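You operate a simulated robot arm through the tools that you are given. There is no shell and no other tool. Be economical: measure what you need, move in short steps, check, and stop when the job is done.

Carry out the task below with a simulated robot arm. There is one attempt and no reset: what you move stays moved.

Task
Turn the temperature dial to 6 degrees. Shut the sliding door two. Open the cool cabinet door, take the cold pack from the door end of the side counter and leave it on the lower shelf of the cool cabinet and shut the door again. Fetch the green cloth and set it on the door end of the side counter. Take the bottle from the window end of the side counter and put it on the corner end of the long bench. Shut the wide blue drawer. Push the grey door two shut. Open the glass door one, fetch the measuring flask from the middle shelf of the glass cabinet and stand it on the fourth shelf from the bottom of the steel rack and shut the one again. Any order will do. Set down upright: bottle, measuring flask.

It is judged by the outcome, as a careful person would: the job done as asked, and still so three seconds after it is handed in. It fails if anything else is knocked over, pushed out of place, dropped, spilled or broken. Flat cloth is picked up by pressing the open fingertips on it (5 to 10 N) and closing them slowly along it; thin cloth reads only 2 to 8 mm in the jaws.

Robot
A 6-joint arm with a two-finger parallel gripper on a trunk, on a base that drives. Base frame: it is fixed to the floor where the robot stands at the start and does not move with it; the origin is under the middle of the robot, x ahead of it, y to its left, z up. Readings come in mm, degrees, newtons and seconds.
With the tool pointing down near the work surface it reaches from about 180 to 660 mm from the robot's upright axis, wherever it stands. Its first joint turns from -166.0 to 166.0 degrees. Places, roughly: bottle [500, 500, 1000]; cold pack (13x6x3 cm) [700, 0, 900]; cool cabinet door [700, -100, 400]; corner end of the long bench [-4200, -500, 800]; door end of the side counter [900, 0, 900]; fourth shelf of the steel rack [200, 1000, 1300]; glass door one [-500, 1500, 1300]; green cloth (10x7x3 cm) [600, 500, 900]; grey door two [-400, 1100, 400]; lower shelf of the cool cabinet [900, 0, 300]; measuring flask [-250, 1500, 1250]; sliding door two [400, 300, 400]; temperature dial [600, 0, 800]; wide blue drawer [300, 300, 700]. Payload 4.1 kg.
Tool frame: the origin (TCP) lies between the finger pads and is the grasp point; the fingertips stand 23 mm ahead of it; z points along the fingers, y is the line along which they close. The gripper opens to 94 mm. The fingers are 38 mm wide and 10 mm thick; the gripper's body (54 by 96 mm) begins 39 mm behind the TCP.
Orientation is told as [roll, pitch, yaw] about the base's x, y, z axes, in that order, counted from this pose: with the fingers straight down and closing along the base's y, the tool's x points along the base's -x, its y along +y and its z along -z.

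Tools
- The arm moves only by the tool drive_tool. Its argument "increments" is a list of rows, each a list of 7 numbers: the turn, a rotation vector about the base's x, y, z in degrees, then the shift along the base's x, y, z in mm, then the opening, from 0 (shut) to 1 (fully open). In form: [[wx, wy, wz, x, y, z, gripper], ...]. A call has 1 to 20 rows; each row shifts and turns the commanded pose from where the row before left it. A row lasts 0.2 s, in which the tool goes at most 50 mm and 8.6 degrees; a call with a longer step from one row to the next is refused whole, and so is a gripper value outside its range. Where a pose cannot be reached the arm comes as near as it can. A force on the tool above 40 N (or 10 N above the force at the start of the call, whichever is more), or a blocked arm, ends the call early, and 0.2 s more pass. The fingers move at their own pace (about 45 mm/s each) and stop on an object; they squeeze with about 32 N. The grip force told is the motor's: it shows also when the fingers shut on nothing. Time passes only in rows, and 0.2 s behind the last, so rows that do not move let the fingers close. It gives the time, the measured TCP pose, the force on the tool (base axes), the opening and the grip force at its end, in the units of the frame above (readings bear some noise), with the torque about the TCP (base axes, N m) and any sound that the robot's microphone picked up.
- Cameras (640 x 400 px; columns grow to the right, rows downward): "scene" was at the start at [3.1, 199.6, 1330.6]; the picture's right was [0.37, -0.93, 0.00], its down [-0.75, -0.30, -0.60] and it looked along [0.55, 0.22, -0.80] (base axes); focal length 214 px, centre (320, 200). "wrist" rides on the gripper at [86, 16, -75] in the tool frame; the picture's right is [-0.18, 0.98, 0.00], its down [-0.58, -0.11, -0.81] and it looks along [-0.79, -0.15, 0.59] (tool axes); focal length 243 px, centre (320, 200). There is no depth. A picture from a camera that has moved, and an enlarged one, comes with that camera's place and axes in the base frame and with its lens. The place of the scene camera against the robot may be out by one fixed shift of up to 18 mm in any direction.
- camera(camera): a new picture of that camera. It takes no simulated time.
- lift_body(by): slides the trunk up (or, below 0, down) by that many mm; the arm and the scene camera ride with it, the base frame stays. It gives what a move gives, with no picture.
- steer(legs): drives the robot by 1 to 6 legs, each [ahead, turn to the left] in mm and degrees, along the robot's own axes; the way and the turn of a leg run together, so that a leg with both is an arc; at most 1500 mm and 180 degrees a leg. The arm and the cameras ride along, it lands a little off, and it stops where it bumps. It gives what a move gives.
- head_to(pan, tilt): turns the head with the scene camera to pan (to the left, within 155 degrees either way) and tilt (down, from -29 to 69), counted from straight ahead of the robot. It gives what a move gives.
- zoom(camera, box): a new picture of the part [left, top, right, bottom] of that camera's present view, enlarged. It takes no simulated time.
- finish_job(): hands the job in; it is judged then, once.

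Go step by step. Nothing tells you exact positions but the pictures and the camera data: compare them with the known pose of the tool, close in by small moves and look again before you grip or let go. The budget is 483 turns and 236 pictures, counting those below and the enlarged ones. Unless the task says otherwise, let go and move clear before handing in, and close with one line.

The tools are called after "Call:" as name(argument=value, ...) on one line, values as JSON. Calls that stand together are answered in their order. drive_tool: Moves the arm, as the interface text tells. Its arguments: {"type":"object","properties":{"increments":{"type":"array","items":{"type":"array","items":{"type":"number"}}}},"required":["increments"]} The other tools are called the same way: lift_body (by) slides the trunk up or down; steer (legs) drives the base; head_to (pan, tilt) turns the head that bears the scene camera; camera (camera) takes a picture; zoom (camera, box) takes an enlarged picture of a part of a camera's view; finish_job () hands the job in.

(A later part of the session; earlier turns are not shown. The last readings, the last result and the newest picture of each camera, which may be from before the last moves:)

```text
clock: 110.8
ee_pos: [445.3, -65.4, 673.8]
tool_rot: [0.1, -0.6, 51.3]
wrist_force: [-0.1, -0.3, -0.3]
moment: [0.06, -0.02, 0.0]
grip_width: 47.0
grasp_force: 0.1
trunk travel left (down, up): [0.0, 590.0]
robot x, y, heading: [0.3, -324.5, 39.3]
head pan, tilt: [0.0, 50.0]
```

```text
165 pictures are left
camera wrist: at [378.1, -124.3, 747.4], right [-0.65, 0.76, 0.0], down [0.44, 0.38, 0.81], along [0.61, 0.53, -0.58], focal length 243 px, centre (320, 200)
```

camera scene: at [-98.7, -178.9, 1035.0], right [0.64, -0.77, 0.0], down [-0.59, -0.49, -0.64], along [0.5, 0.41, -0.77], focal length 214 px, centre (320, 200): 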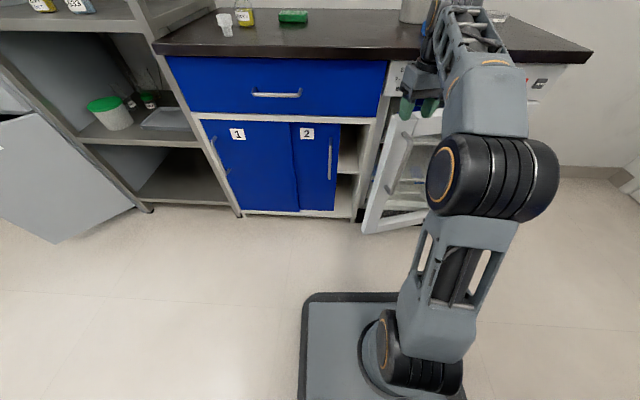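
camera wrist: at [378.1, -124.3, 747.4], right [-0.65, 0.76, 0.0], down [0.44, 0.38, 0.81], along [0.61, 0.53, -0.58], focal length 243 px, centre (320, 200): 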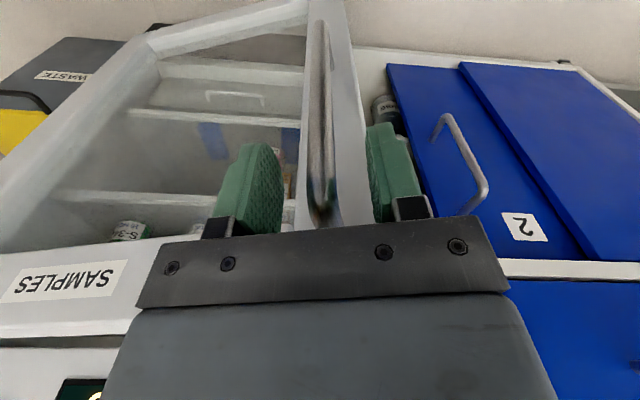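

Bar is centred. Close and pull along the arc with matching yaw, 15° first.

Call:
drive_tool(increments=[[0, 0, 0, 0, 0, 0, 0.2], [0, 0, 0, 0, 0, 0, 0], [0, 0, 0, 0, 0, 0, 0], [0, 0, 1.5, -5.6, -10.66, 0, 0], [0, 0, 1.5, -5.33, -10.8, 0, 0], [0, 0, 1.5, -5.04, -10.93, 0, 0], [0, 0, 1.5, -4.75, -11.06, 0, 0], [0, 0, 1.5, -4.46, -11.18, 0, 0], [0, 0, 1.5, -4.17, -11.3, 0, 0], [0, 0, 1.5, -3.87, -11.4, 0, 0], [0, 0, 1.5, -3.57, -11.5, 0, 0], [0, 0, 1.5, -3.27, -11.59, 0, 0], [0, 0, 1.5, -2.96, -11.67, 0, 0]])

Call:
camera(camera="scene")

```text
clock: 113.5
ee_pos: [401.8, -178.3, 673.1]
tool_rot: [0.1, -0.6, 66.4]
wrist_force: [7.3, -0.6, -0.9]
moment: [-0.05, -0.66, 0.29]
grip_width: 15.9
grasp_force: 44.9
trunk travel left (down, up): [0.0, 590.0]
robot x, y, heading: [1.1, -327.3, 39.8]
head pan, tilt: [0.0, 50.0]
```

```text
164 pictures are left
camera scene: at [-98.1, -179.1, 1035.2], right [0.64, -0.77, 0.0], down [-0.59, -0.49, -0.64], along [0.5, 0.41, -0.77], focal length 214 px, centre (320, 200)
```

scene: 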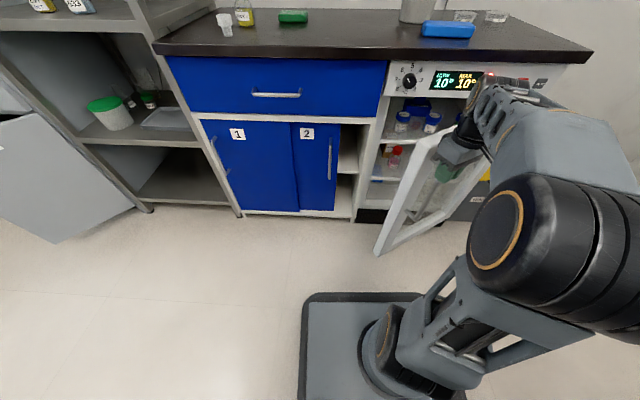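

Smooth. Continue another ~20°, then more.

Call:
drive_tool(increments=[[0, 0, 2, -3.51, -15.71, 0, 0], [0, 0, 2, -2.96, -15.83, 0, 0], [0, 0, 2, -2.41, -15.92, 0, 0], [0, 0, 2, -1.85, -15.99, 0, 0], [0, 0, 2, -1.29, -16.05, 0, 0], [0, 0, 2, -0.73, -16.08, 0, 0], [0, 0, 2, -0.17, -16.1, 0, 0], [0, 0, 2, 0.39, -16.1, 0, 0], [0, 0, 2, 0.95, -16.07, 0, 0], [0, 0, 2, 1.51, -16.03, 0, 0]])

Call:
drive_tool(increments=[[0, 0, 2, 2.07, -15.97, 0, 0], [0, 0, 2, 2.63, -15.88, 0, 0], [0, 0, 2, 3.18, -15.78, 0, 0], [0, 0, 2, 3.73, -15.66, 0, 0], [0, 0, 2, 4.28, -15.52, 0, 0], [0, 0, 2, 4.81, -15.36, 0, 0]])

Call:
camera(camera="scene")

```text
clock: 115.7
ee_pos: [393.2, -327.0, 674.1]
tool_rot: [-0.4, -0.7, 85.2]
wrist_force: [10.3, 1.8, -7.5]
moment: [-0.67, -0.46, 0.14]
grip_width: 16.0
grasp_force: 44.9
trunk travel left (down, up): [0.0, 590.0]
robot x, y, heading: [1.1, -323.7, 39.6]
head pan, tilt: [0.0, 50.0]
stopped in row 10: the force on the tool passed its limit at 42 N (the readings are from after the stop); the commanded pose is now the measured one
```

```text
clock: 117.1
ee_pos: [415.7, -423.6, 674.4]
tool_rot: [-0.4, -0.7, 97.2]
wrist_force: [32.6, 11.4, -12.5]
moment: [0.21, -0.23, -0.1]
grip_width: 16.3
grasp_force: 45.0
trunk travel left (down, up): [0.0, 590.0]
robot x, y, heading: [3.5, -323.7, 39.7]
head pan, tilt: [0.0, 50.0]
```

```text
163 pictures are left
camera scene: at [-95.9, -178.6, 1035.2], right [0.64, -0.77, 0.0], down [-0.59, -0.49, -0.64], along [0.49, 0.41, -0.77], focal length 214 px, centre (320, 200)
```

scene: 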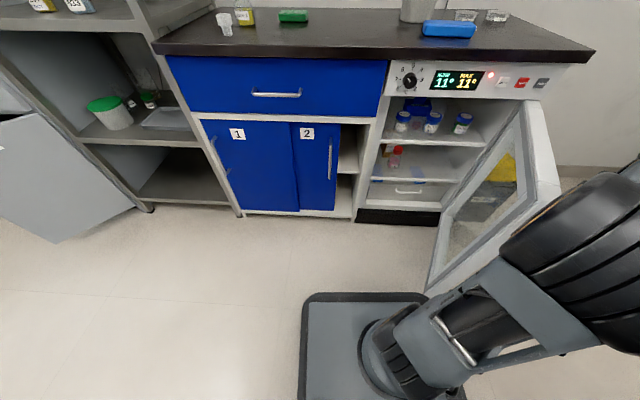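

Door is ~63° open. Relax radially and continue to ~80°.

Call:
drive_tool(increments=[[0, 0, 0, 4.7, 1.6, 1, 0], [0, 0, 2, 5.3, -15.2, 0, 0], [0, 0, 2, 6.0, -15.0, 0, 0], [0, 0, 2, 6.6, -14.7, 0, 0], [0, 0, 2, 7.1, -14.5, 0, 0], [0, 0, 2, 7.6, -14.2, 0, 0], [0, 0, 2, 8.1, -14.0, 0, 0], [0, 0, 2, 8.6, -13.7, 0, 0], [0, 0, 2, 9.1, -13.4, 0, 0]])

Call:
camera(camera="scene")

```text
clock: 119.1
ee_pos: [477.5, -535.8, 675.1]
tool_rot: [-0.5, -0.8, 113.2]
wrist_force: [-17.6, -11.7, -18.9]
moment: [0.6, -0.11, 0.7]
grip_width: 16.4
grasp_force: 45.1
trunk travel left (down, up): [0.0, 590.0]
robot x, y, heading: [-3.0, -323.9, 39.5]
head pan, tilt: [0.0, 50.0]
```

```text
162 pictures are left
camera scene: at [-98.3, -180.2, 1035.3], right [0.64, -0.77, 0.0], down [-0.59, -0.49, -0.64], along [0.5, 0.41, -0.77], focal length 214 px, centre (320, 200)
```

scene: 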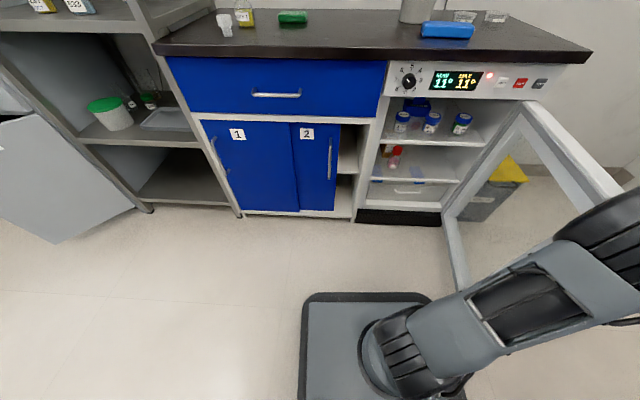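

Door ~80° open. Release, rise clear, and look inside.

Call:
drive_tool(increments=[[0, 0, 0, 0, 0, 0, 0.3], [0, 0, 0, 0, 0, 0, 0.6], [0, 0, 0, 0, 0, 15, 0.6], [0, 0, 0, 0, 0, 20, 0.6], [0, 0, 0, 0, 0, 20, 0.6], [0, 0, 0, 0, 0, 20, 0.6]])

Call:
zoom(camera="scene", box=[350, 60, 540, 230])

```text
clock: 120.5
ee_pos: [476.6, -535.0, 749.4]
tool_rot: [-0.4, -0.7, 113.1]
wrist_force: [-0.3, -0.7, -0.3]
moment: [-0.02, 0.03, -0.02]
grip_width: 56.6
grasp_force: 0.1
trunk travel left (down, up): [0.0, 590.0]
robot x, y, heading: [-0.1, -326.3, 39.5]
head pan, tilt: [0.0, 50.0]
```

```text
2.35 times, centred on (445, 145) of scene
camera zoom: at [-98.2, -179.2, 1035.1], right [0.64, -0.77, 0.0], down [-0.59, -0.49, -0.64], along [0.5, 0.41, -0.77], focal length 505 px, centre (26, 329)
```

zoom: 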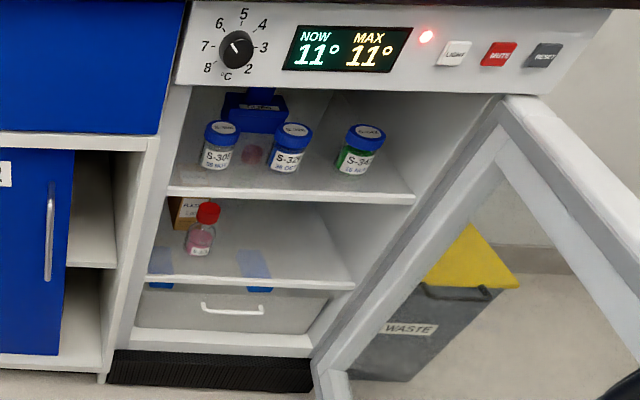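

The lower shelf (z≈355) has a bottle left-rear; its front right is free. Raise the trunk and bring the arm round to the front, then drive closer for the cold pack.

Call:
lift_body(by=240)

Call:
drive_tool(increments=[[0, 0, -5, -15, 35, 0, 0.9], [0, 0, -5, -15, 35, 0, 0.9], [0, 0, -5, -15, 35, 0, 0.9], [0, 0, -5, -15, 35, 0, 0.9], [0, 0, -5, -15, 35, 0, 0.9], [0, 0, -5, -15, 35, 0, 0.9], [0, 0, -5, -15, 35, 0, 0.9], [0, 0, -5, -15, 35, 0, 0.9], [0, 0, -5, -15, 35, 0, 0.9], [0, 0, -5, -10, 30, 0, 0.9], [0, 0, -5, 0, 30, 0, 0.9], [0, 0, -5, 0, 30, 0, 0.9], [0, 0, -5, 0, 30, 0, 0.9], [0, 0, -5, 0, 20, 0, 0.9], [0, 0, -5, 0, 20, 0, 0.9]])

Call:
steer(legs=[[120, 0]])

Call:
camera(camera="scene")

Call:
camera(camera="wrist")

```text
clock: 123.0
ee_pos: [476.6, -534.7, 989.3]
tool_rot: [-0.4, -0.6, 113.2]
wrist_force: [0.8, 0.5, -0.6]
moment: [0.01, 0.0, 0.04]
grip_width: 56.7
grasp_force: 0.0
trunk travel left (down, up): [-240.0, 350.0]
robot x, y, heading: [1.5, -325.0, 39.6]
head pan, tilt: [0.0, 50.0]
```

```text
clock: 126.2
ee_pos: [331.5, -59.6, 988.6]
tool_rot: [-0.4, -0.7, 38.2]
wrist_force: [0.8, -0.6, -0.6]
moment: [0.02, 0.0, 0.04]
grip_width: 84.6
grasp_force: 0.1
trunk travel left (down, up): [-240.0, 350.0]
robot x, y, heading: [-3.0, -327.3, 39.7]
head pan, tilt: [0.0, 50.0]
```

```text
clock: 127.4
ee_pos: [425.5, 16.2, 991.2]
tool_rot: [-0.4, -0.7, 38.0]
wrist_force: [-0.2, -1.3, 0.6]
moment: [0.0, -0.04, 0.01]
grip_width: 84.4
grasp_force: 0.0
trunk travel left (down, up): [-240.0, 350.0]
robot x, y, heading: [92.7, -248.3, 39.7]
head pan, tilt: [0.0, 50.0]
```

```text
160 pictures are left
camera scene: at [-4.8, -101.7, 1275.1], right [0.64, -0.77, 0.0], down [-0.59, -0.49, -0.64], along [0.5, 0.41, -0.77], focal length 214 px, centre (320, 200)
```

scene: 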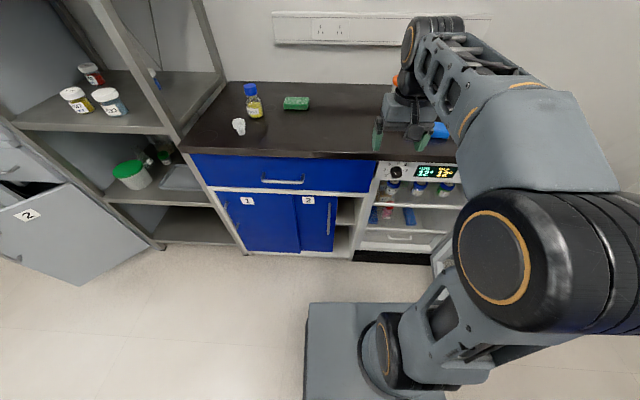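

```text
159 pictures are left
camera wrist: at [346.2, -24.5, 1062.7], right [-0.46, 0.89, 0.0], down [0.51, 0.27, 0.81], along [0.72, 0.37, -0.58], focal length 243 px, centre (320, 200)
```

wrist: 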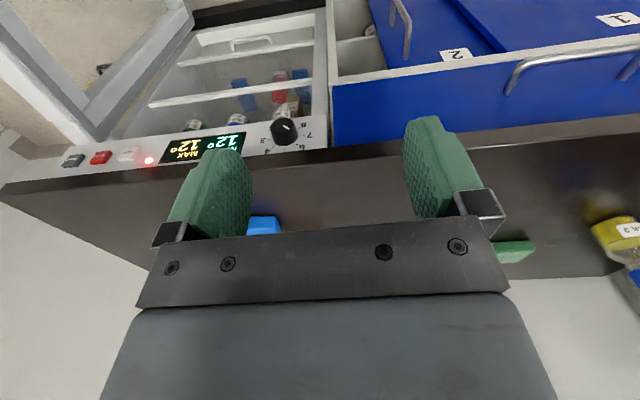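

Pack centre ≈ (668, 16, 885). Drive 100 mm closer, yaw the gripper +90° and hover above the pack.

Call:
steer(legs=[[100, -2]])

Call:
drive_tool(increments=[[0, 0, 8.2, 0, 0, 5, 0.9], [0, 0, 8.2, 0, 0, 5, 0.9], [0, 0, 8.2, 0, 0, 0, 0.9], [0, 0, 8.2, 0, 0, 0, 0.9], [0, 0, 8.2, 0, 0, 0, 0.9], [0, 0, 8.2, 0, 0, 0, 0.9], [0, 0, 8.2, 0, 0, 0, 0.9], [0, 0, 8.2, 0, 0, 0, 0.9], [0, 0, 8.2, 0, 0, 0, 0.9], [0, 0, 8.2, 0, 0, 0, 0.9], [0, 0, 8.2, 0, 0, 0, 0.9]])

Call:
camera(camera="wrist")

Call:
camera(camera="scene")

```text
clock: 128.6
ee_pos: [514.2, 66.7, 990.0]
tool_rot: [-0.4, -0.7, 36.1]
wrist_force: [-0.8, 0.4, -0.1]
moment: [0.01, 0.02, 0.01]
grip_width: 84.7
grasp_force: 0.0
trunk travel left (down, up): [-240.0, 350.0]
robot x, y, heading: [175.8, -186.5, 37.2]
head pan, tilt: [0.0, 50.0]
```

```text
clock: 131.0
ee_pos: [513.1, 67.7, 998.8]
tool_rot: [-0.3, -0.7, 126.4]
wrist_force: [0.2, 0.0, 0.1]
moment: [0.02, -0.02, 0.01]
grip_width: 84.7
grasp_force: 0.1
trunk travel left (down, up): [-240.0, 350.0]
robot x, y, heading: [168.7, -188.0, 37.6]
head pan, tilt: [0.0, 50.0]
```

```text
158 pictures are left
camera wrist: at [551.4, -12.9, 1072.3], right [-0.9, -0.44, 0.0], down [-0.26, 0.52, 0.81], along [-0.35, 0.73, -0.58], focal length 243 px, centre (320, 200)
```

wrist: 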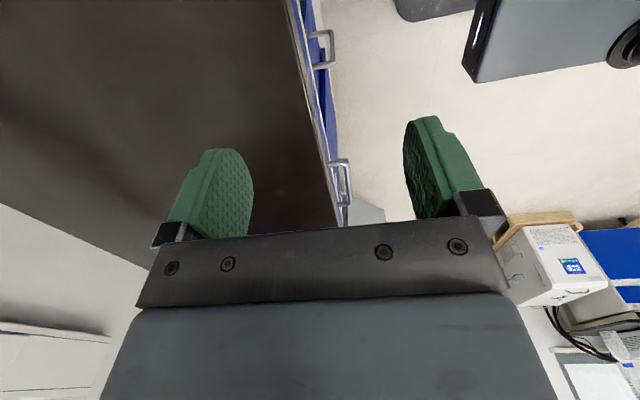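

```text
157 pictures are left
camera scene: at [79.4, -35.5, 1275.1], right [0.61, -0.79, 0.0], down [-0.61, -0.47, -0.64], along [0.51, 0.39, -0.77], focal length 214 px, centre (320, 200)
```

scene: 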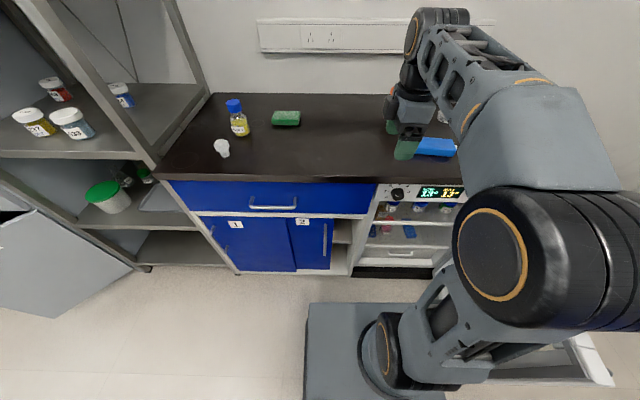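

Call:
drive_tool(increments=[[0, 0, 0, 27.3, -9.3, 0, 0.9], [0, 0, 0, 27.3, -9.3, 0, 0.9], [0, 0, 0, 27.3, -9.3, 0, 0.9], [0, 0, 0, 27.3, -9.3, 0, 0.9], [0, 0, 0, 27.3, -9.3, 0, 0.9], [0, 0, 0, 27.3, -9.3, 0, 0.9]])

Call:
camera(camera="wrist")

Call:
zoom(camera="scene", box=[360, 60, 520, 180])

```text
clock: 132.4
ee_pos: [677.4, 11.6, 999.4]
tool_rot: [-0.3, -0.7, 126.3]
wrist_force: [-0.7, 0.0, 0.0]
moment: [0.02, -0.03, 0.01]
grip_width: 84.4
grasp_force: 0.0
trunk travel left (down, up): [-240.0, 350.0]
robot x, y, heading: [170.2, -184.0, 37.4]
head pan, tilt: [0.0, 50.0]
```

```text
156 pictures are left
camera wrist: at [715.6, -69.1, 1072.7], right [-0.9, -0.43, 0.0], down [-0.26, 0.52, 0.81], along [-0.35, 0.73, -0.58], focal length 243 px, centre (320, 200)
```

wrist: 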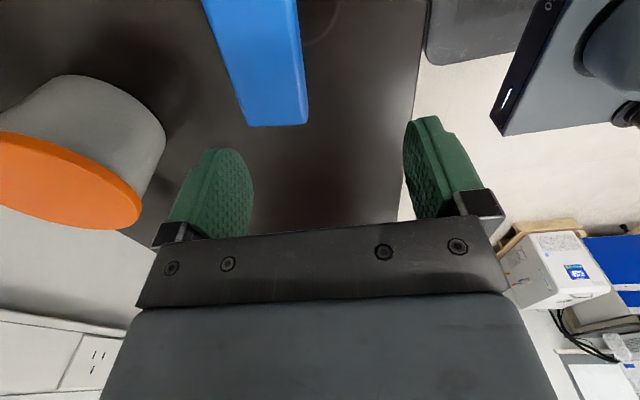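

```text
3.33 times, centred on (440, 120) of scene
camera zoom: at [79.2, -35.5, 1275.1], right [0.61, -0.79, 0.0], down [-0.61, -0.47, -0.64], along [0.51, 0.39, -0.77], focal length 715 px, centre (-80, 467)
```

zoom: 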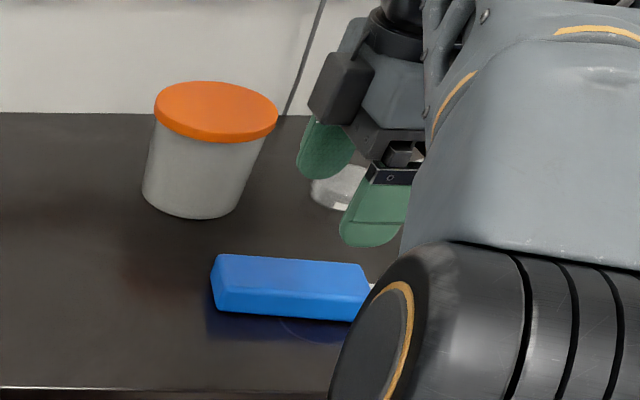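

Pack centre refined to ≈(709, 32), rotated about −7°. Move over it and check.

Call:
drive_tool(increments=[[0, 0, -3, 16, 10, 0, 0.95], [0, 0, -3, 16, 10, 0, 0.95], [0, 0, 0, 0, 0, -20, 0.95], [0, 0, 0, 0, 0, -20, 0.95]])

Call:
camera(camera="wrist")

Call:
zoom(camera="scene", box=[360, 60, 520, 180])

```text
clock: 133.4
ee_pos: [709.8, 32.8, 960.4]
tool_rot: [-0.5, -0.7, 120.3]
wrist_force: [0.1, -0.4, 0.6]
moment: [-0.01, 0.02, 0.01]
grip_width: 89.5
grasp_force: 0.0
trunk travel left (down, up): [-240.0, 350.0]
robot x, y, heading: [169.1, -182.4, 37.3]
head pan, tilt: [0.0, 50.0]
```

```text
154 pictures are left
camera wrist: at [739.8, -51.2, 1032.3], right [-0.94, -0.34, 0.0], down [-0.2, 0.55, 0.81], along [-0.27, 0.77, -0.58], focal length 243 px, centre (320, 200)
```

wrist: 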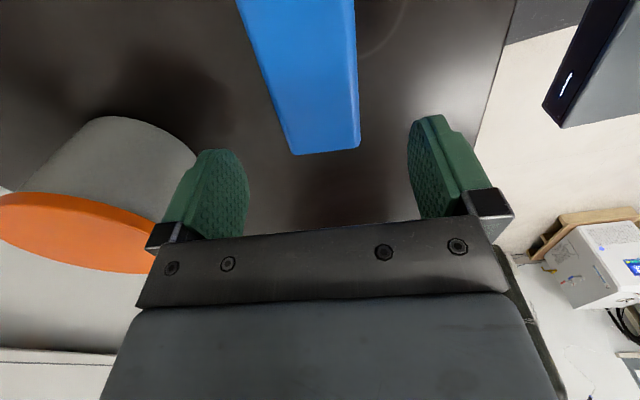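

```text
3.33 times, centred on (440, 120) of scene
camera zoom: at [79.4, -35.6, 1275.1], right [0.61, -0.79, 0.0], down [-0.61, -0.47, -0.64], along [0.51, 0.39, -0.77], focal length 715 px, centre (-80, 467)
```

zoom: 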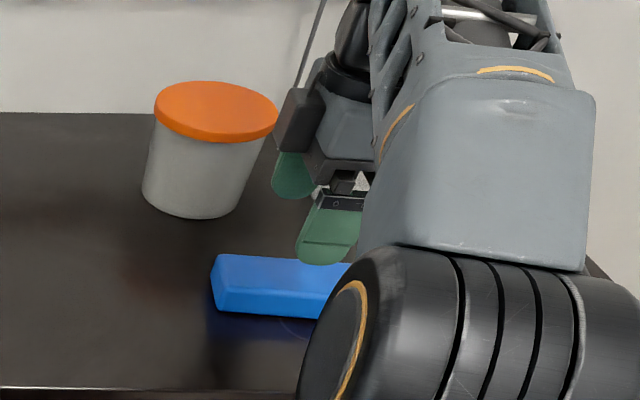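

Well aligned; shift 22 mm along the pack to its centre and descend.

Call:
drive_tool(increments=[[0, 0, 0, 7.5, -20.5, 0, 0.97], [0, 0, 0, 0, 0, -20, 0.97], [0, 0, 0, 0, 0, -20, 0.97], [0, 0, 0, 0, 0, -15, 0.97], [0, 0, 0, 0, 0, -6, 0.97]])

Call:
camera(camera="wrist")

```text
clock: 134.6
ee_pos: [717.6, 12.2, 897.6]
tool_rot: [-0.4, -0.7, 120.3]
wrist_force: [-0.4, 0.0, -0.5]
moment: [-0.01, -0.03, -0.02]
grip_width: 91.5
grasp_force: 0.1
trunk travel left (down, up): [-240.0, 350.0]
robot x, y, heading: [172.9, -184.6, 37.5]
head pan, tilt: [0.0, 50.0]
```

```text
152 pictures are left
camera wrist: at [747.3, -72.4, 970.9], right [-0.94, -0.34, 0.0], down [-0.2, 0.55, 0.81], along [-0.27, 0.77, -0.58], focal length 243 px, centre (320, 200)
```

wrist: 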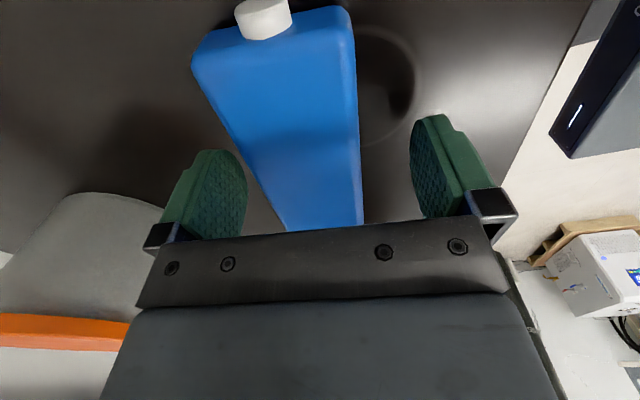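

Fingers straddle the pack. Grip and lift slightly.

Call:
drive_tool(increments=[[0, 0, 0, 0, 0, 0, 0.7], [0, 0, 0, 0, 0, 0, 0.5], [0, 0, 0, 0, 0, 0, 0.4], [0, 0, 0, 0, 0, 0, 0.4], [0, 0, 0, 0, 0, 10, 0.4], [0, 0, 0, 0, 0, 10, 0.4], [0, 0, 0, 0, 0, 10, 0.4]])

Call:
camera(camera="wrist")

```text
clock: 136.2
ee_pos: [717.6, 11.8, 927.5]
tool_rot: [-0.4, -0.6, 120.3]
wrist_force: [0.2, 0.0, -2.0]
moment: [0.0, -0.03, -0.01]
grip_width: 57.3
grasp_force: 32.2
trunk travel left (down, up): [-240.0, 350.0]
robot x, y, heading: [172.8, -185.1, 37.4]
head pan, tilt: [0.0, 50.0]
```

```text
151 pictures are left
camera wrist: at [746.9, -73.1, 1000.7], right [-0.94, -0.34, 0.0], down [-0.2, 0.55, 0.81], along [-0.27, 0.77, -0.58], focal length 243 px, centre (320, 200)
```

wrist: 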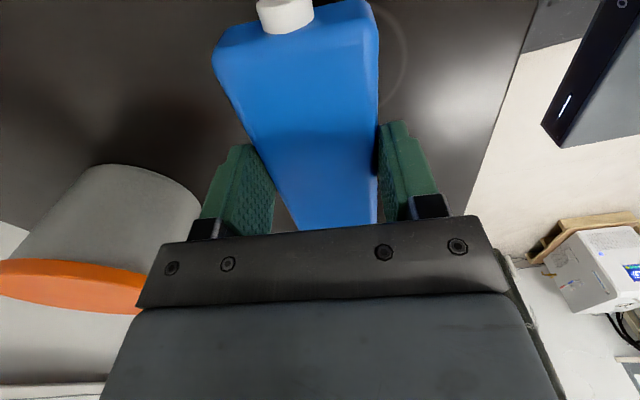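

Pack held. Yaw it 83° so its length points into the wall, and set it down near the counter edge to regrip it with a pitched tool.

Call:
drive_tool(increments=[[0, 0, -8.3, -2, -1.6, 1, 0.4], [0, 0, -8.3, -2, -1.6, 1, 0.4], [0, 0, -8.3, -2, -1.6, 1, 0.4], [0, 0, -8.3, -2, -1.6, 1, 0.4], [0, 0, -8.3, -2, -1.6, 1, 0.4], [0, 0, -8.3, -2, -1.6, 1, 0.4], [0, 0, -8.3, -2, -1.6, 1, 0.4], [0, 0, -8.3, -2, -1.6, 1, 0.4], [0, 0, -8.3, -2, -1.6, 1, 0.4], [0, 0, -8.3, -2, -1.6, 1, 0.4]])

Call:
camera(camera="wrist")

Call:
camera(camera="scene")

```text
clock: 138.4
ee_pos: [697.5, -5.4, 938.6]
tool_rot: [-0.3, -0.7, 37.1]
wrist_force: [-0.2, 0.6, -2.4]
moment: [-0.05, 0.06, 0.01]
grip_width: 57.5
grasp_force: 31.9
trunk travel left (down, up): [-240.0, 350.0]
robot x, y, heading: [171.7, -184.6, 37.4]
head pan, tilt: [0.0, 50.0]
```

```text
150 pictures are left
camera wrist: at [617.9, -44.8, 1011.4], right [-0.45, 0.89, 0.0], down [0.52, 0.26, 0.81], along [0.73, 0.36, -0.58], focal length 243 px, centre (320, 200)
```

wrist: 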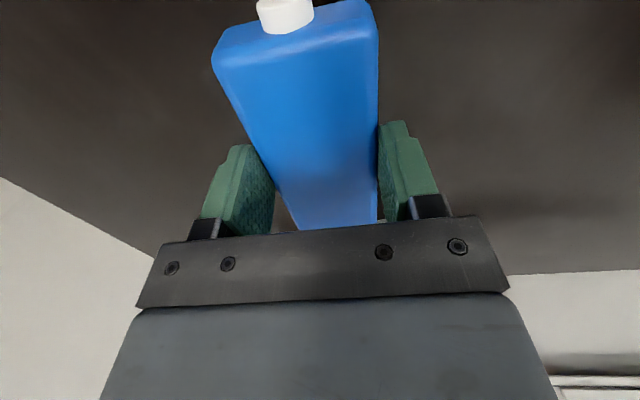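

```text
149 pictures are left
camera scene: at [79.6, -35.5, 1275.1], right [0.61, -0.79, 0.0], down [-0.61, -0.47, -0.64], along [0.51, 0.39, -0.77], focal length 214 px, centre (320, 200)
```

scene: 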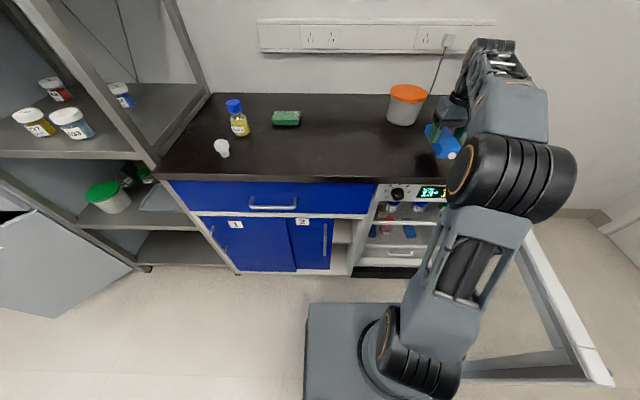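

Set it down, release, rise, pitch 45° and come down again at the near end.

Call:
drive_tool(increments=[[0, 0, 0, 0, 0, -15, 0.4], [0, 0, 0, 0, 0, -15, 0.4], [0, 0, 0, 0, 0, -9, 0.4], [0, 0, 0, 0, 0, 0, 0.4], [0, 0, 0, 0, 0, 0, 0.8], [0, 0, 0, 0, 0, 0, 0.97], [0, 0, 0, 0, 0, 20, 0.97], [0, 0, 0, 0, 0, 20, 0.97]])

Call:
drive_tool(increments=[[4.57, -5.95, 0, -5, -3.8, 3, 0.97], [4.57, -5.95, 0, -5, -3.8, 3, 0.97], [4.57, -5.95, 0, -5, -3.8, 3, 0.97], [4.57, -5.95, 0, -5, -3.8, 3, 0.97], [4.57, -5.95, 0, -5, -3.8, 3, 0.97], [4.57, -5.95, 0, -3, -2.3, 0, 0.97]])

Call:
camera(camera="wrist")

Call:
camera(camera="scene")

```text
clock: 140.2
ee_pos: [696.2, -4.4, 939.7]
tool_rot: [-0.4, -0.7, 37.4]
wrist_force: [-1.1, -0.1, -0.1]
moment: [-0.02, 0.01, -0.01]
grip_width: 91.1
grasp_force: 0.0
trunk travel left (down, up): [-240.0, 350.0]
robot x, y, heading: [167.5, -184.9, 37.3]
head pan, tilt: [0.0, 50.0]
```

```text
clock: 141.6
ee_pos: [667.9, -26.0, 955.1]
tool_rot: [-0.2, -45.9, 37.2]
wrist_force: [0.3, 0.6, -0.6]
moment: [0.02, -0.01, 0.0]
grip_width: 91.1
grasp_force: 0.0
trunk travel left (down, up): [-240.0, 350.0]
robot x, y, heading: [171.6, -181.5, 37.6]
head pan, tilt: [0.0, 50.0]
```

```text
148 pictures are left
camera wrist: at [568.2, -82.6, 944.1], right [-0.49, 0.86, 0.13], down [-0.07, -0.19, 0.98], along [0.87, 0.47, 0.16], focal length 243 px, centre (320, 200)
```

wrist: 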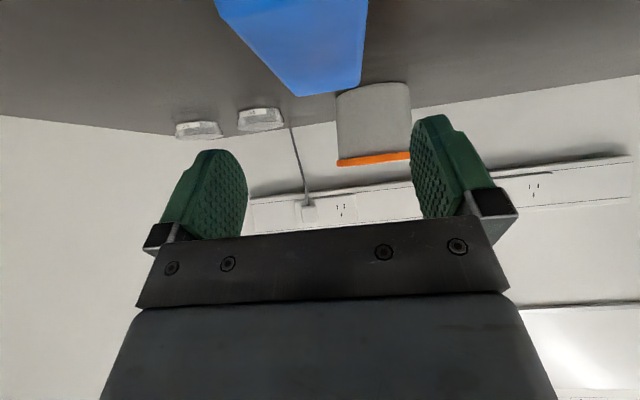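

```text
147 pictures are left
camera scene: at [79.5, -35.5, 1275.1], right [0.61, -0.79, 0.0], down [-0.61, -0.47, -0.64], along [0.51, 0.39, -0.77], focal length 214 px, centre (320, 200)
```

scene: 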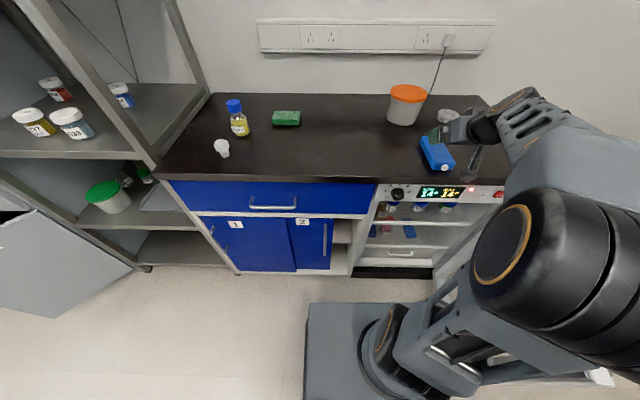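

Aligned. Descend to z≈902 and regrip.

Call:
drive_tool(increments=[[0, 0, 0, 0, 0, -18, 0.97], [0, 0, 0, 0, 0, -18, 0.97], [0, 0, 0, 0, 0, -12, 0.97], [0, 0, 0, 0, 0, -5, 0.97]])

Call:
drive_tool(increments=[[0, 0, 0, 0, 0, 0, 0.7], [0, 0, 0, 0, 0, 0, 0.5], [0, 0, 0, 0, 0, 0, 0.4], [0, 0, 0, 0, 0, 0, 0.4], [0, 0, 0, 0, 0, 0, 0.4]])

Call:
camera(camera="wrist")

Call:
zoom(camera="scene", box=[360, 60, 520, 210])

```text
clock: 142.6
ee_pos: [668.2, -25.9, 899.8]
tool_rot: [-0.3, -45.7, 37.1]
wrist_force: [0.3, 0.6, -0.2]
moment: [0.0, -0.01, 0.03]
grip_width: 91.2
grasp_force: 0.0
trunk travel left (down, up): [-240.0, 350.0]
robot x, y, heading: [171.4, -185.3, 37.1]
head pan, tilt: [0.0, 50.0]
```

```text
clock: 143.8
ee_pos: [667.5, -26.1, 900.8]
tool_rot: [-0.1, -45.7, 37.2]
wrist_force: [0.6, -0.5, 0.2]
moment: [-0.01, -0.05, -0.06]
grip_width: 57.6
grasp_force: 31.9
trunk travel left (down, up): [-240.0, 350.0]
robot x, y, heading: [175.2, -185.6, 37.4]
head pan, tilt: [0.0, 50.0]
```

```text
146 pictures are left
camera wrist: at [567.7, -81.5, 890.9], right [-0.49, 0.86, 0.13], down [-0.07, -0.19, 0.98], along [0.87, 0.47, 0.15], focal length 243 px, centre (320, 200)
```

wrist: 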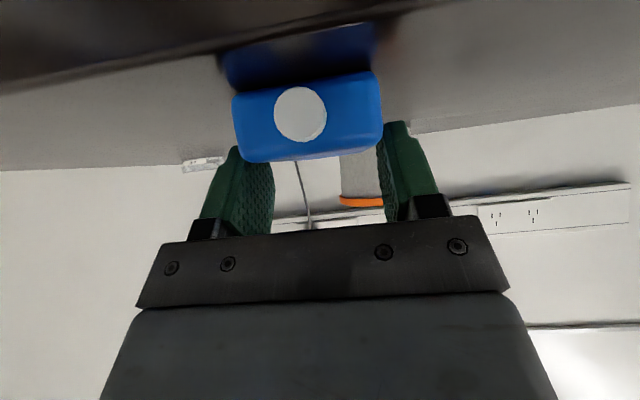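

```text
2.67 times, centred on (440, 135) of scene
camera zoom: at [79.5, -35.6, 1275.1], right [0.61, -0.79, 0.0], down [-0.61, -0.47, -0.64], along [0.51, 0.39, -0.77], focal length 572 px, centre (0, 373)
```

zoom: 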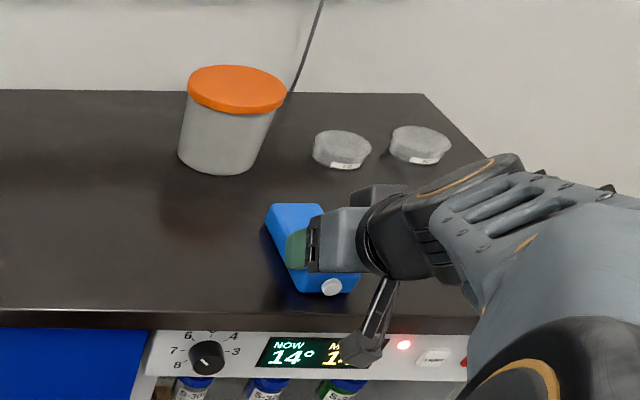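

Regripped. Lift and retract clear of the counter.

Call:
drive_tool(increments=[[0, 0, 0, 0, 0, 20, 0.4], [0, 0, 0, 0, 0, 20, 0.4], [0, 0, 0, 0, 0, 20, 0.4], [0, 0, 0, -16, -12, 0, 0.4], [0, 0, 0, -16, -12, 0, 0.4], [0, 0, 0, -16, -12, 0, 0.4], [0, 0, 0, -16, -12, 0, 0.4], [0, 0, 0, -16, -12, 0, 0.4], [0, 0, 0, -16, -12, 0, 0.4], [0, 0, 0, -16, -12, 0, 0.4], [0, 0, 0, -16, -12, 0, 0.4]])

Call:
steer(legs=[[-60, 0], [0, -90], [110, 0], [0, 90]])

Call:
camera(camera="scene")

```text
clock: 146.2
ee_pos: [541.7, -123.7, 960.7]
tool_rot: [-0.2, -45.7, 37.3]
wrist_force: [0.5, -0.2, -1.7]
moment: [-0.05, 0.05, 0.02]
grip_width: 57.4
grasp_force: 31.6
trunk travel left (down, up): [-240.0, 350.0]
robot x, y, heading: [169.4, -186.1, 37.4]
head pan, tilt: [0.0, 50.0]
```

```text
clock: 155.6
ee_pos: [558.2, -248.1, 960.2]
tool_rot: [-0.2, -45.7, 37.1]
wrist_force: [-0.7, 0.0, -1.4]
moment: [-0.04, 0.06, -0.01]
grip_width: 57.7
grasp_force: 32.8
trunk travel left (down, up): [-240.0, 350.0]
robot x, y, heading: [189.7, -310.1, 37.5]
head pan, tilt: [0.0, 50.0]
```

```text
144 pictures are left
camera scene: at [97.7, -160.6, 1275.1], right [0.61, -0.79, 0.0], down [-0.61, -0.46, -0.64], along [0.51, 0.39, -0.77], focal length 214 px, centre (320, 200)
```

scene: 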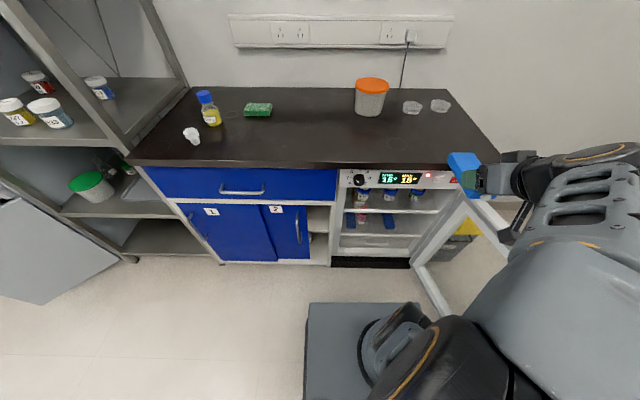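

Forearm would foul the open door at this angle, so I'll yaw the tool ~32° right (in line with the arm) and insert diagonally. Rotate and shift left first.

Call:
drive_tool(increments=[[0, 0, -4, -12.2, 15.9, 0, 0.4], [0, 0, -4, -12.2, 15.9, 0, 0.4], [0, 0, -4, -12.2, 15.9, 0, 0.4], [0, 0, -4, -12.2, 15.9, 0, 0.4], [0, 0, -4, -12.2, 15.9, 0, 0.4], [0, 0, -4, -12.2, 15.9, 0, 0.4], [0, 0, -4, -12.2, 15.9, 0, 0.4], [0, 0, -4, -12.2, 15.9, 0, 0.4]])

Call:
lift_body(by=-240)

Call:
camera(camera="scene")

```text
clock: 156.7
ee_pos: [547.5, -249.9, 916.9]
tool_rot: [0.4, -36.8, 6.3]
wrist_force: [-0.6, -0.6, -1.9]
moment: [-0.05, 0.06, 0.02]
grip_width: 57.4
grasp_force: 32.0
trunk travel left (down, up): [-240.0, 350.0]
robot x, y, heading: [190.5, -311.7, 37.2]
head pan, tilt: [0.0, 50.0]
stopped in row 5: the arm was blocked; the commanded pose is now the measured one
```

```text
clock: 159.2
ee_pos: [548.6, -246.1, 673.9]
tool_rot: [0.2, -36.4, 6.8]
wrist_force: [-0.7, 0.3, -1.2]
moment: [-0.03, 0.06, -0.01]
grip_width: 57.6
grasp_force: 32.3
trunk travel left (down, up): [0.0, 590.0]
robot x, y, heading: [189.1, -307.8, 37.4]
head pan, tilt: [0.0, 50.0]
```

```text
143 pictures are left
camera scene: at [103.1, -157.1, 1034.5], right [0.61, -0.79, 0.0], down [-0.61, -0.47, -0.64], along [0.51, 0.39, -0.77], focal length 214 px, centre (320, 200)
```

scene: 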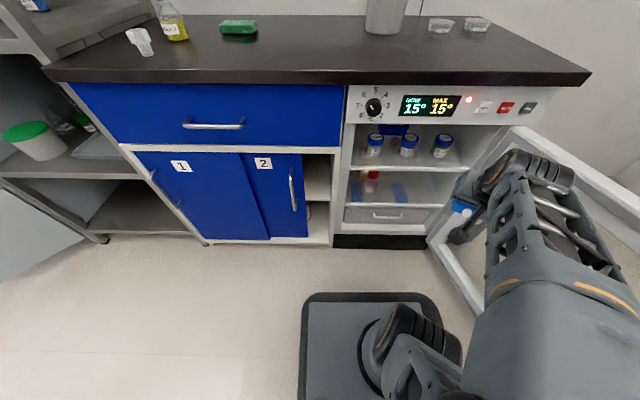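

The arm got blocked midway (self-limit). I'll try moving the tool left/down in small steps from here.

Call:
drive_tool(increments=[[0, 0, 0, -9, 12, 0, 0.4], [0, 0, 0, -9, 12, 0, 0.4], [0, 0, 0, -9, 12, 0, 0.4]])

Call:
camera(camera="scene")

```text
clock: 159.9
ee_pos: [538.3, -264.7, 654.5]
tool_rot: [-0.7, -32.6, -3.0]
wrist_force: [0.9, -0.4, -1.4]
moment: [0.01, 0.07, 0.0]
grip_width: 57.7
grasp_force: 32.0
trunk travel left (down, up): [0.0, 590.0]
robot x, y, heading: [192.4, -314.0, 37.3]
head pan, tilt: [0.0, 50.0]
stopped in row 3: the arm was blocked; the commanded pose is now the measured one
```

```text
142 pictures are left
camera scene: at [102.0, -155.9, 1033.2], right [0.61, -0.79, 0.0], down [-0.61, -0.47, -0.64], along [0.51, 0.39, -0.77], focal length 214 px, centre (320, 200)
```

scene: 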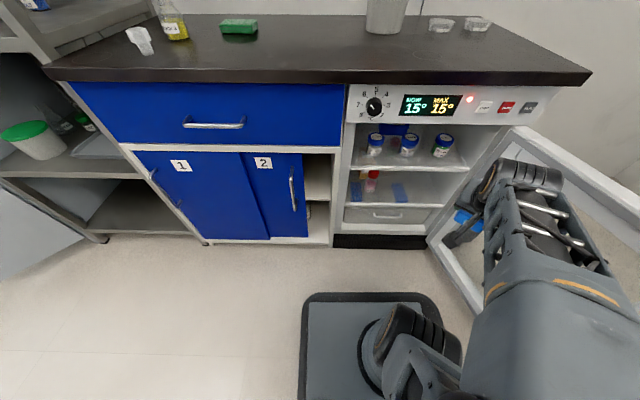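

I'll go back up and return to tool-down, then re-enter with the wrist on the other side (tool yawed right of the arm's line).

Call:
lift_body(by=240)

Call:
drive_tool(increments=[[0.4, 8.2, 0, -5, 3, 8, 0.4], [0.4, 8.2, 0, -5, 3, 8, 0.4]])

Call:
drive_tool(increments=[[0.4, 8.2, 0, -5, 3, 8, 0.4], [0.4, 8.0, 0, -5, 3, 8, 0.4]])

Call:
camera(camera="scene")

```text
clock: 162.4
ee_pos: [536.6, -264.7, 897.6]
tool_rot: [-0.4, -32.8, -3.2]
wrist_force: [-0.3, -0.3, -1.4]
moment: [-0.01, 0.05, 0.01]
grip_width: 57.4
grasp_force: 32.0
trunk travel left (down, up): [-240.0, 350.0]
robot x, y, heading: [190.6, -308.8, 37.2]
head pan, tilt: [0.0, 50.0]
```

```text
clock: 163.1
ee_pos: [524.7, -260.1, 914.8]
tool_rot: [-0.5, -16.5, -3.0]
wrist_force: [-0.6, 0.7, -2.5]
moment: [-0.04, 0.07, 0.01]
grip_width: 57.6
grasp_force: 32.0
trunk travel left (down, up): [-240.0, 350.0]
robot x, y, heading: [192.2, -312.3, 37.3]
head pan, tilt: [0.0, 50.0]
```

```text
clock: 163.7
ee_pos: [514.7, -253.2, 931.2]
tool_rot: [-0.5, -0.5, -3.0]
wrist_force: [0.1, -1.0, -2.0]
moment: [0.0, 0.03, -0.03]
grip_width: 57.8
grasp_force: 31.8
trunk travel left (down, up): [-240.0, 350.0]
robot x, y, heading: [193.4, -309.1, 37.5]
head pan, tilt: [0.0, 50.0]
```

```text
141 pictures are left
camera scene: at [97.6, -160.6, 1275.0], right [0.61, -0.79, 0.0], down [-0.61, -0.46, -0.64], along [0.51, 0.39, -0.77], focal length 214 px, centre (320, 200)
```

scene: 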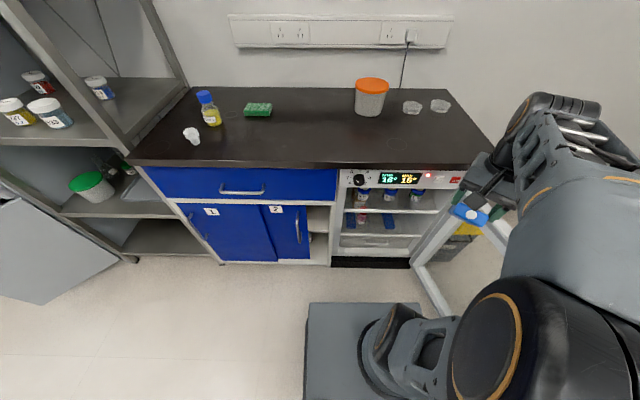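

Tool-down again. Shift left to the start of a 45° diagonal entry line, then pitch up in stages.

Call:
drive_tool(increments=[[0, 0, -0.6, -14.6, 28.5, 0, 0.4], [0, 0, -0.6, -14.6, 28.5, 0, 0.4], [0, 0, -0.6, -14.6, 28.5, 0, 0.4], [0, 0, -0.6, -14.6, 28.5, 0, 0.4], [0, 0, -0.6, -14.6, 28.5, 0, 0.4], [0, 0, -0.6, -14.6, 28.5, 0, 0.4], [0, 0, -0.6, -14.6, 28.5, 0, 0.4], [0, 0, -0.6, -14.6, 28.5, 0, 0.4]])

Call:
drive_tool(increments=[[-1, -7.4, 0, 0, 0, 0, 0.4], [-1, -7.4, 0, 0, 0, 0, 0.4], [-1, -7.4, 0, 0, 0, 0, 0.4]])

Call:
camera(camera="scene")

```text
clock: 165.4
ee_pos: [396.9, -27.5, 929.7]
tool_rot: [-0.5, -0.5, -8.0]
wrist_force: [0.2, -0.3, -2.1]
moment: [0.01, 0.03, 0.03]
grip_width: 57.7
grasp_force: 32.1
trunk travel left (down, up): [-240.0, 350.0]
robot x, y, heading: [191.2, -307.9, 37.4]
head pan, tilt: [0.0, 50.0]
```

```text
clock: 166.2
ee_pos: [397.0, -26.2, 930.7]
tool_rot: [-0.4, -23.0, -7.9]
wrist_force: [-0.3, 0.2, -1.6]
moment: [-0.03, 0.02, 0.04]
grip_width: 57.7
grasp_force: 32.0
trunk travel left (down, up): [-240.0, 350.0]
robot x, y, heading: [189.6, -312.8, 37.3]
head pan, tilt: [0.0, 50.0]
```

```text
140 pictures are left
camera scene: at [97.7, -160.5, 1275.1], right [0.61, -0.79, 0.0], down [-0.61, -0.46, -0.64], along [0.51, 0.39, -0.77], focal length 214 px, centre (320, 200)
```

scene: 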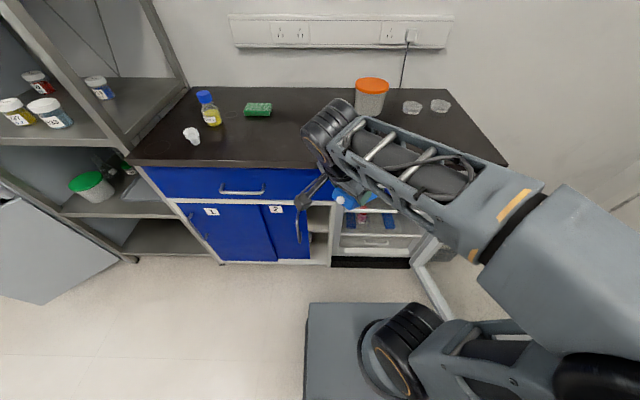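

Call:
drive_tool(increments=[[-1, -7.4, 0, 0, 0, 0, 0.4], [-1, -7.4, 0, 0, 0, 0, 0.4], [-1, -7.4, 0, 0, 0, 0, 0.4]])

Call:
lift_body(by=-240)

Call:
drive_tool(increments=[[0, 0, 0, 0, 0, -25, 0.4], [0, 0, 0, 0, 0, -25, 0.4], [0, 0, 0, 0, 0, -25, 0.4], [0, 0, 0, 0, 0, -25, 0.4]])

Call:
camera(camera="scene")

```text
clock: 167.1
ee_pos: [398.7, -26.6, 929.6]
tool_rot: [-0.3, -45.4, -7.9]
wrist_force: [-0.5, -0.6, -1.4]
moment: [-0.01, 0.04, 0.0]
grip_width: 57.5
grasp_force: 31.5
trunk travel left (down, up): [-240.0, 350.0]
robot x, y, heading: [191.8, -306.3, 37.4]
head pan, tilt: [0.0, 50.0]
```

```text
clock: 169.6
ee_pos: [398.7, -26.1, 691.0]
tool_rot: [-0.3, -45.3, -7.9]
wrist_force: [0.7, -0.3, -2.3]
moment: [0.03, 0.11, -0.02]
grip_width: 57.7
grasp_force: 32.7
trunk travel left (down, up): [0.0, 590.0]
robot x, y, heading: [190.4, -307.9, 37.4]
head pan, tilt: [0.0, 50.0]
```

```text
clock: 170.6
ee_pos: [401.2, -26.7, 590.4]
tool_rot: [-0.2, -45.3, -8.0]
wrist_force: [-0.7, 0.8, -2.0]
moment: [-0.02, 0.08, 0.01]
grip_width: 57.3
grasp_force: 32.1
trunk travel left (down, up): [0.0, 590.0]
robot x, y, heading: [190.5, -309.5, 37.2]
head pan, tilt: [0.0, 50.0]
```

```text
139 pictures are left
camera scene: at [97.7, -160.6, 1035.1], right [0.61, -0.79, 0.0], down [-0.61, -0.46, -0.64], along [0.51, 0.39, -0.77], focal length 214 px, centre (320, 200)
```

scene: 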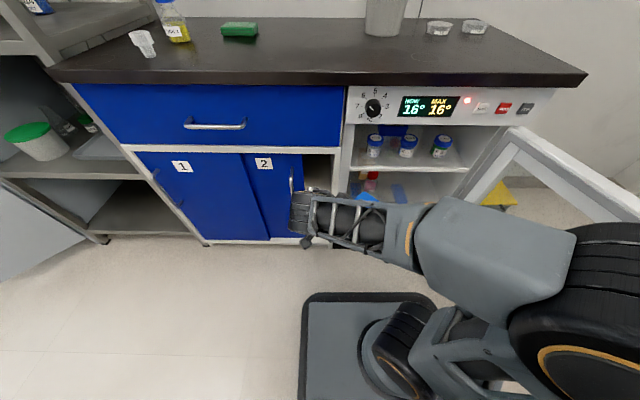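

Call:
drive_tool(increments=[[0, 0, 0, 0, 0, -25, 0.4], [0, 0, 0, 0, 0, -25, 0.4], [0, 0, 0, 0, 0, -25, 0.4], [0, 0, 0, 0, 0, -25, 0.4], [0, 0, 0, 0, 0, -25, 0.4], [0, 0, 0, 0, 0, -25, 0.4]])

Call:
camera(camera="scene")

Call:
camera(camera="wrist")

```text
clock: 171.9
ee_pos: [400.2, -26.6, 438.4]
tool_rot: [-0.3, -45.3, -7.9]
wrist_force: [0.9, 0.6, -1.0]
moment: [0.03, 0.06, 0.0]
grip_width: 57.7
grasp_force: 32.1
trunk travel left (down, up): [0.0, 590.0]
robot x, y, heading: [189.8, -313.3, 37.4]
head pan, tilt: [0.0, 50.0]
```

```text
138 pictures are left
camera scene: at [97.6, -160.6, 1035.1], right [0.61, -0.79, 0.0], down [-0.61, -0.46, -0.64], along [0.51, 0.39, -0.77], focal length 214 px, centre (320, 200)
```

scene: 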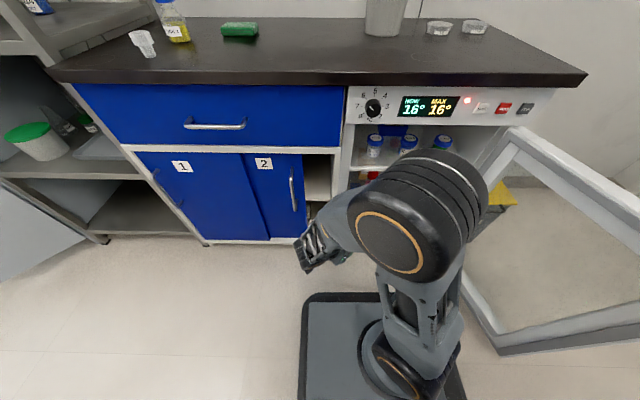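

```text
137 pictures are left
camera wrist: at [289.2, 5.4, 429.8], right [0.27, 0.96, 0.13], down [-0.18, -0.08, 0.98], along [0.95, -0.28, 0.15], focal length 243 px, centre (320, 200)
```

wrist: 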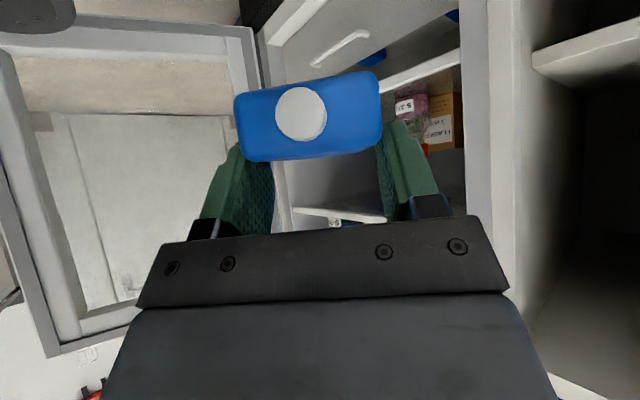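

Shelf edge at z≈350, upper shelf underside ≈526. Drive forward 60 mm, then enter diagonally at z≈412.

Call:
steer(legs=[[60, 0]])

Call:
drive_tool(increments=[[0, 0, 0, 18.3, -23.8, -9, 0.4], [0, 0, 0, 18.3, -23.8, -9, 0.4], [0, 0, 0, 18.3, -23.8, -8, 0.4]])

Call:
camera(camera="wrist")

Call:
camera(camera="scene")

```text
clock: 172.9
ee_pos: [449.0, 10.3, 438.8]
tool_rot: [-0.2, -45.3, -8.0]
wrist_force: [0.3, -0.3, -0.9]
moment: [-0.05, 0.09, 0.01]
grip_width: 57.7
grasp_force: 31.9
trunk travel left (down, up): [0.0, 590.0]
robot x, y, heading: [240.2, -277.4, 37.5]
head pan, tilt: [0.0, 50.0]
```

```text
clock: 173.7
ee_pos: [515.1, -21.9, 411.1]
tool_rot: [-0.4, -45.3, -7.9]
wrist_force: [-0.7, 0.2, -1.6]
moment: [-0.01, 0.08, 0.01]
grip_width: 57.8
grasp_force: 32.1
out of reach, approached as far as the arm can: row 1, 2, 3
trunk travel left (down, up): [0.0, 590.0]
robot x, y, heading: [239.6, -274.2, 37.3]
head pan, tilt: [0.0, 50.0]
```

```text
136 pictures are left
camera wrist: at [404.6, 8.6, 401.4], right [0.27, 0.95, 0.13], down [-0.18, -0.08, 0.98], along [0.95, -0.29, 0.15], focal length 243 px, centre (320, 200)
```

wrist: 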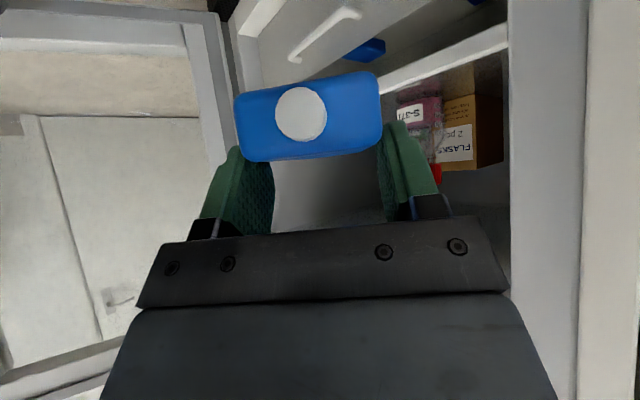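

```text
135 pictures are left
camera scene: at [145.4, -124.1, 1035.1], right [0.61, -0.8, 0.0], down [-0.61, -0.46, -0.64], along [0.51, 0.39, -0.77], focal length 214 px, centre (320, 200)
```

scene: 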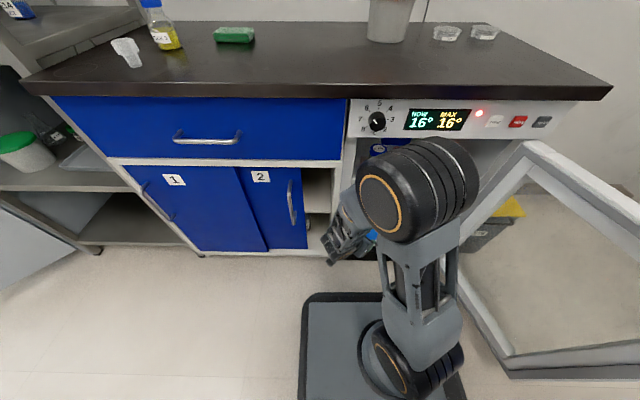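

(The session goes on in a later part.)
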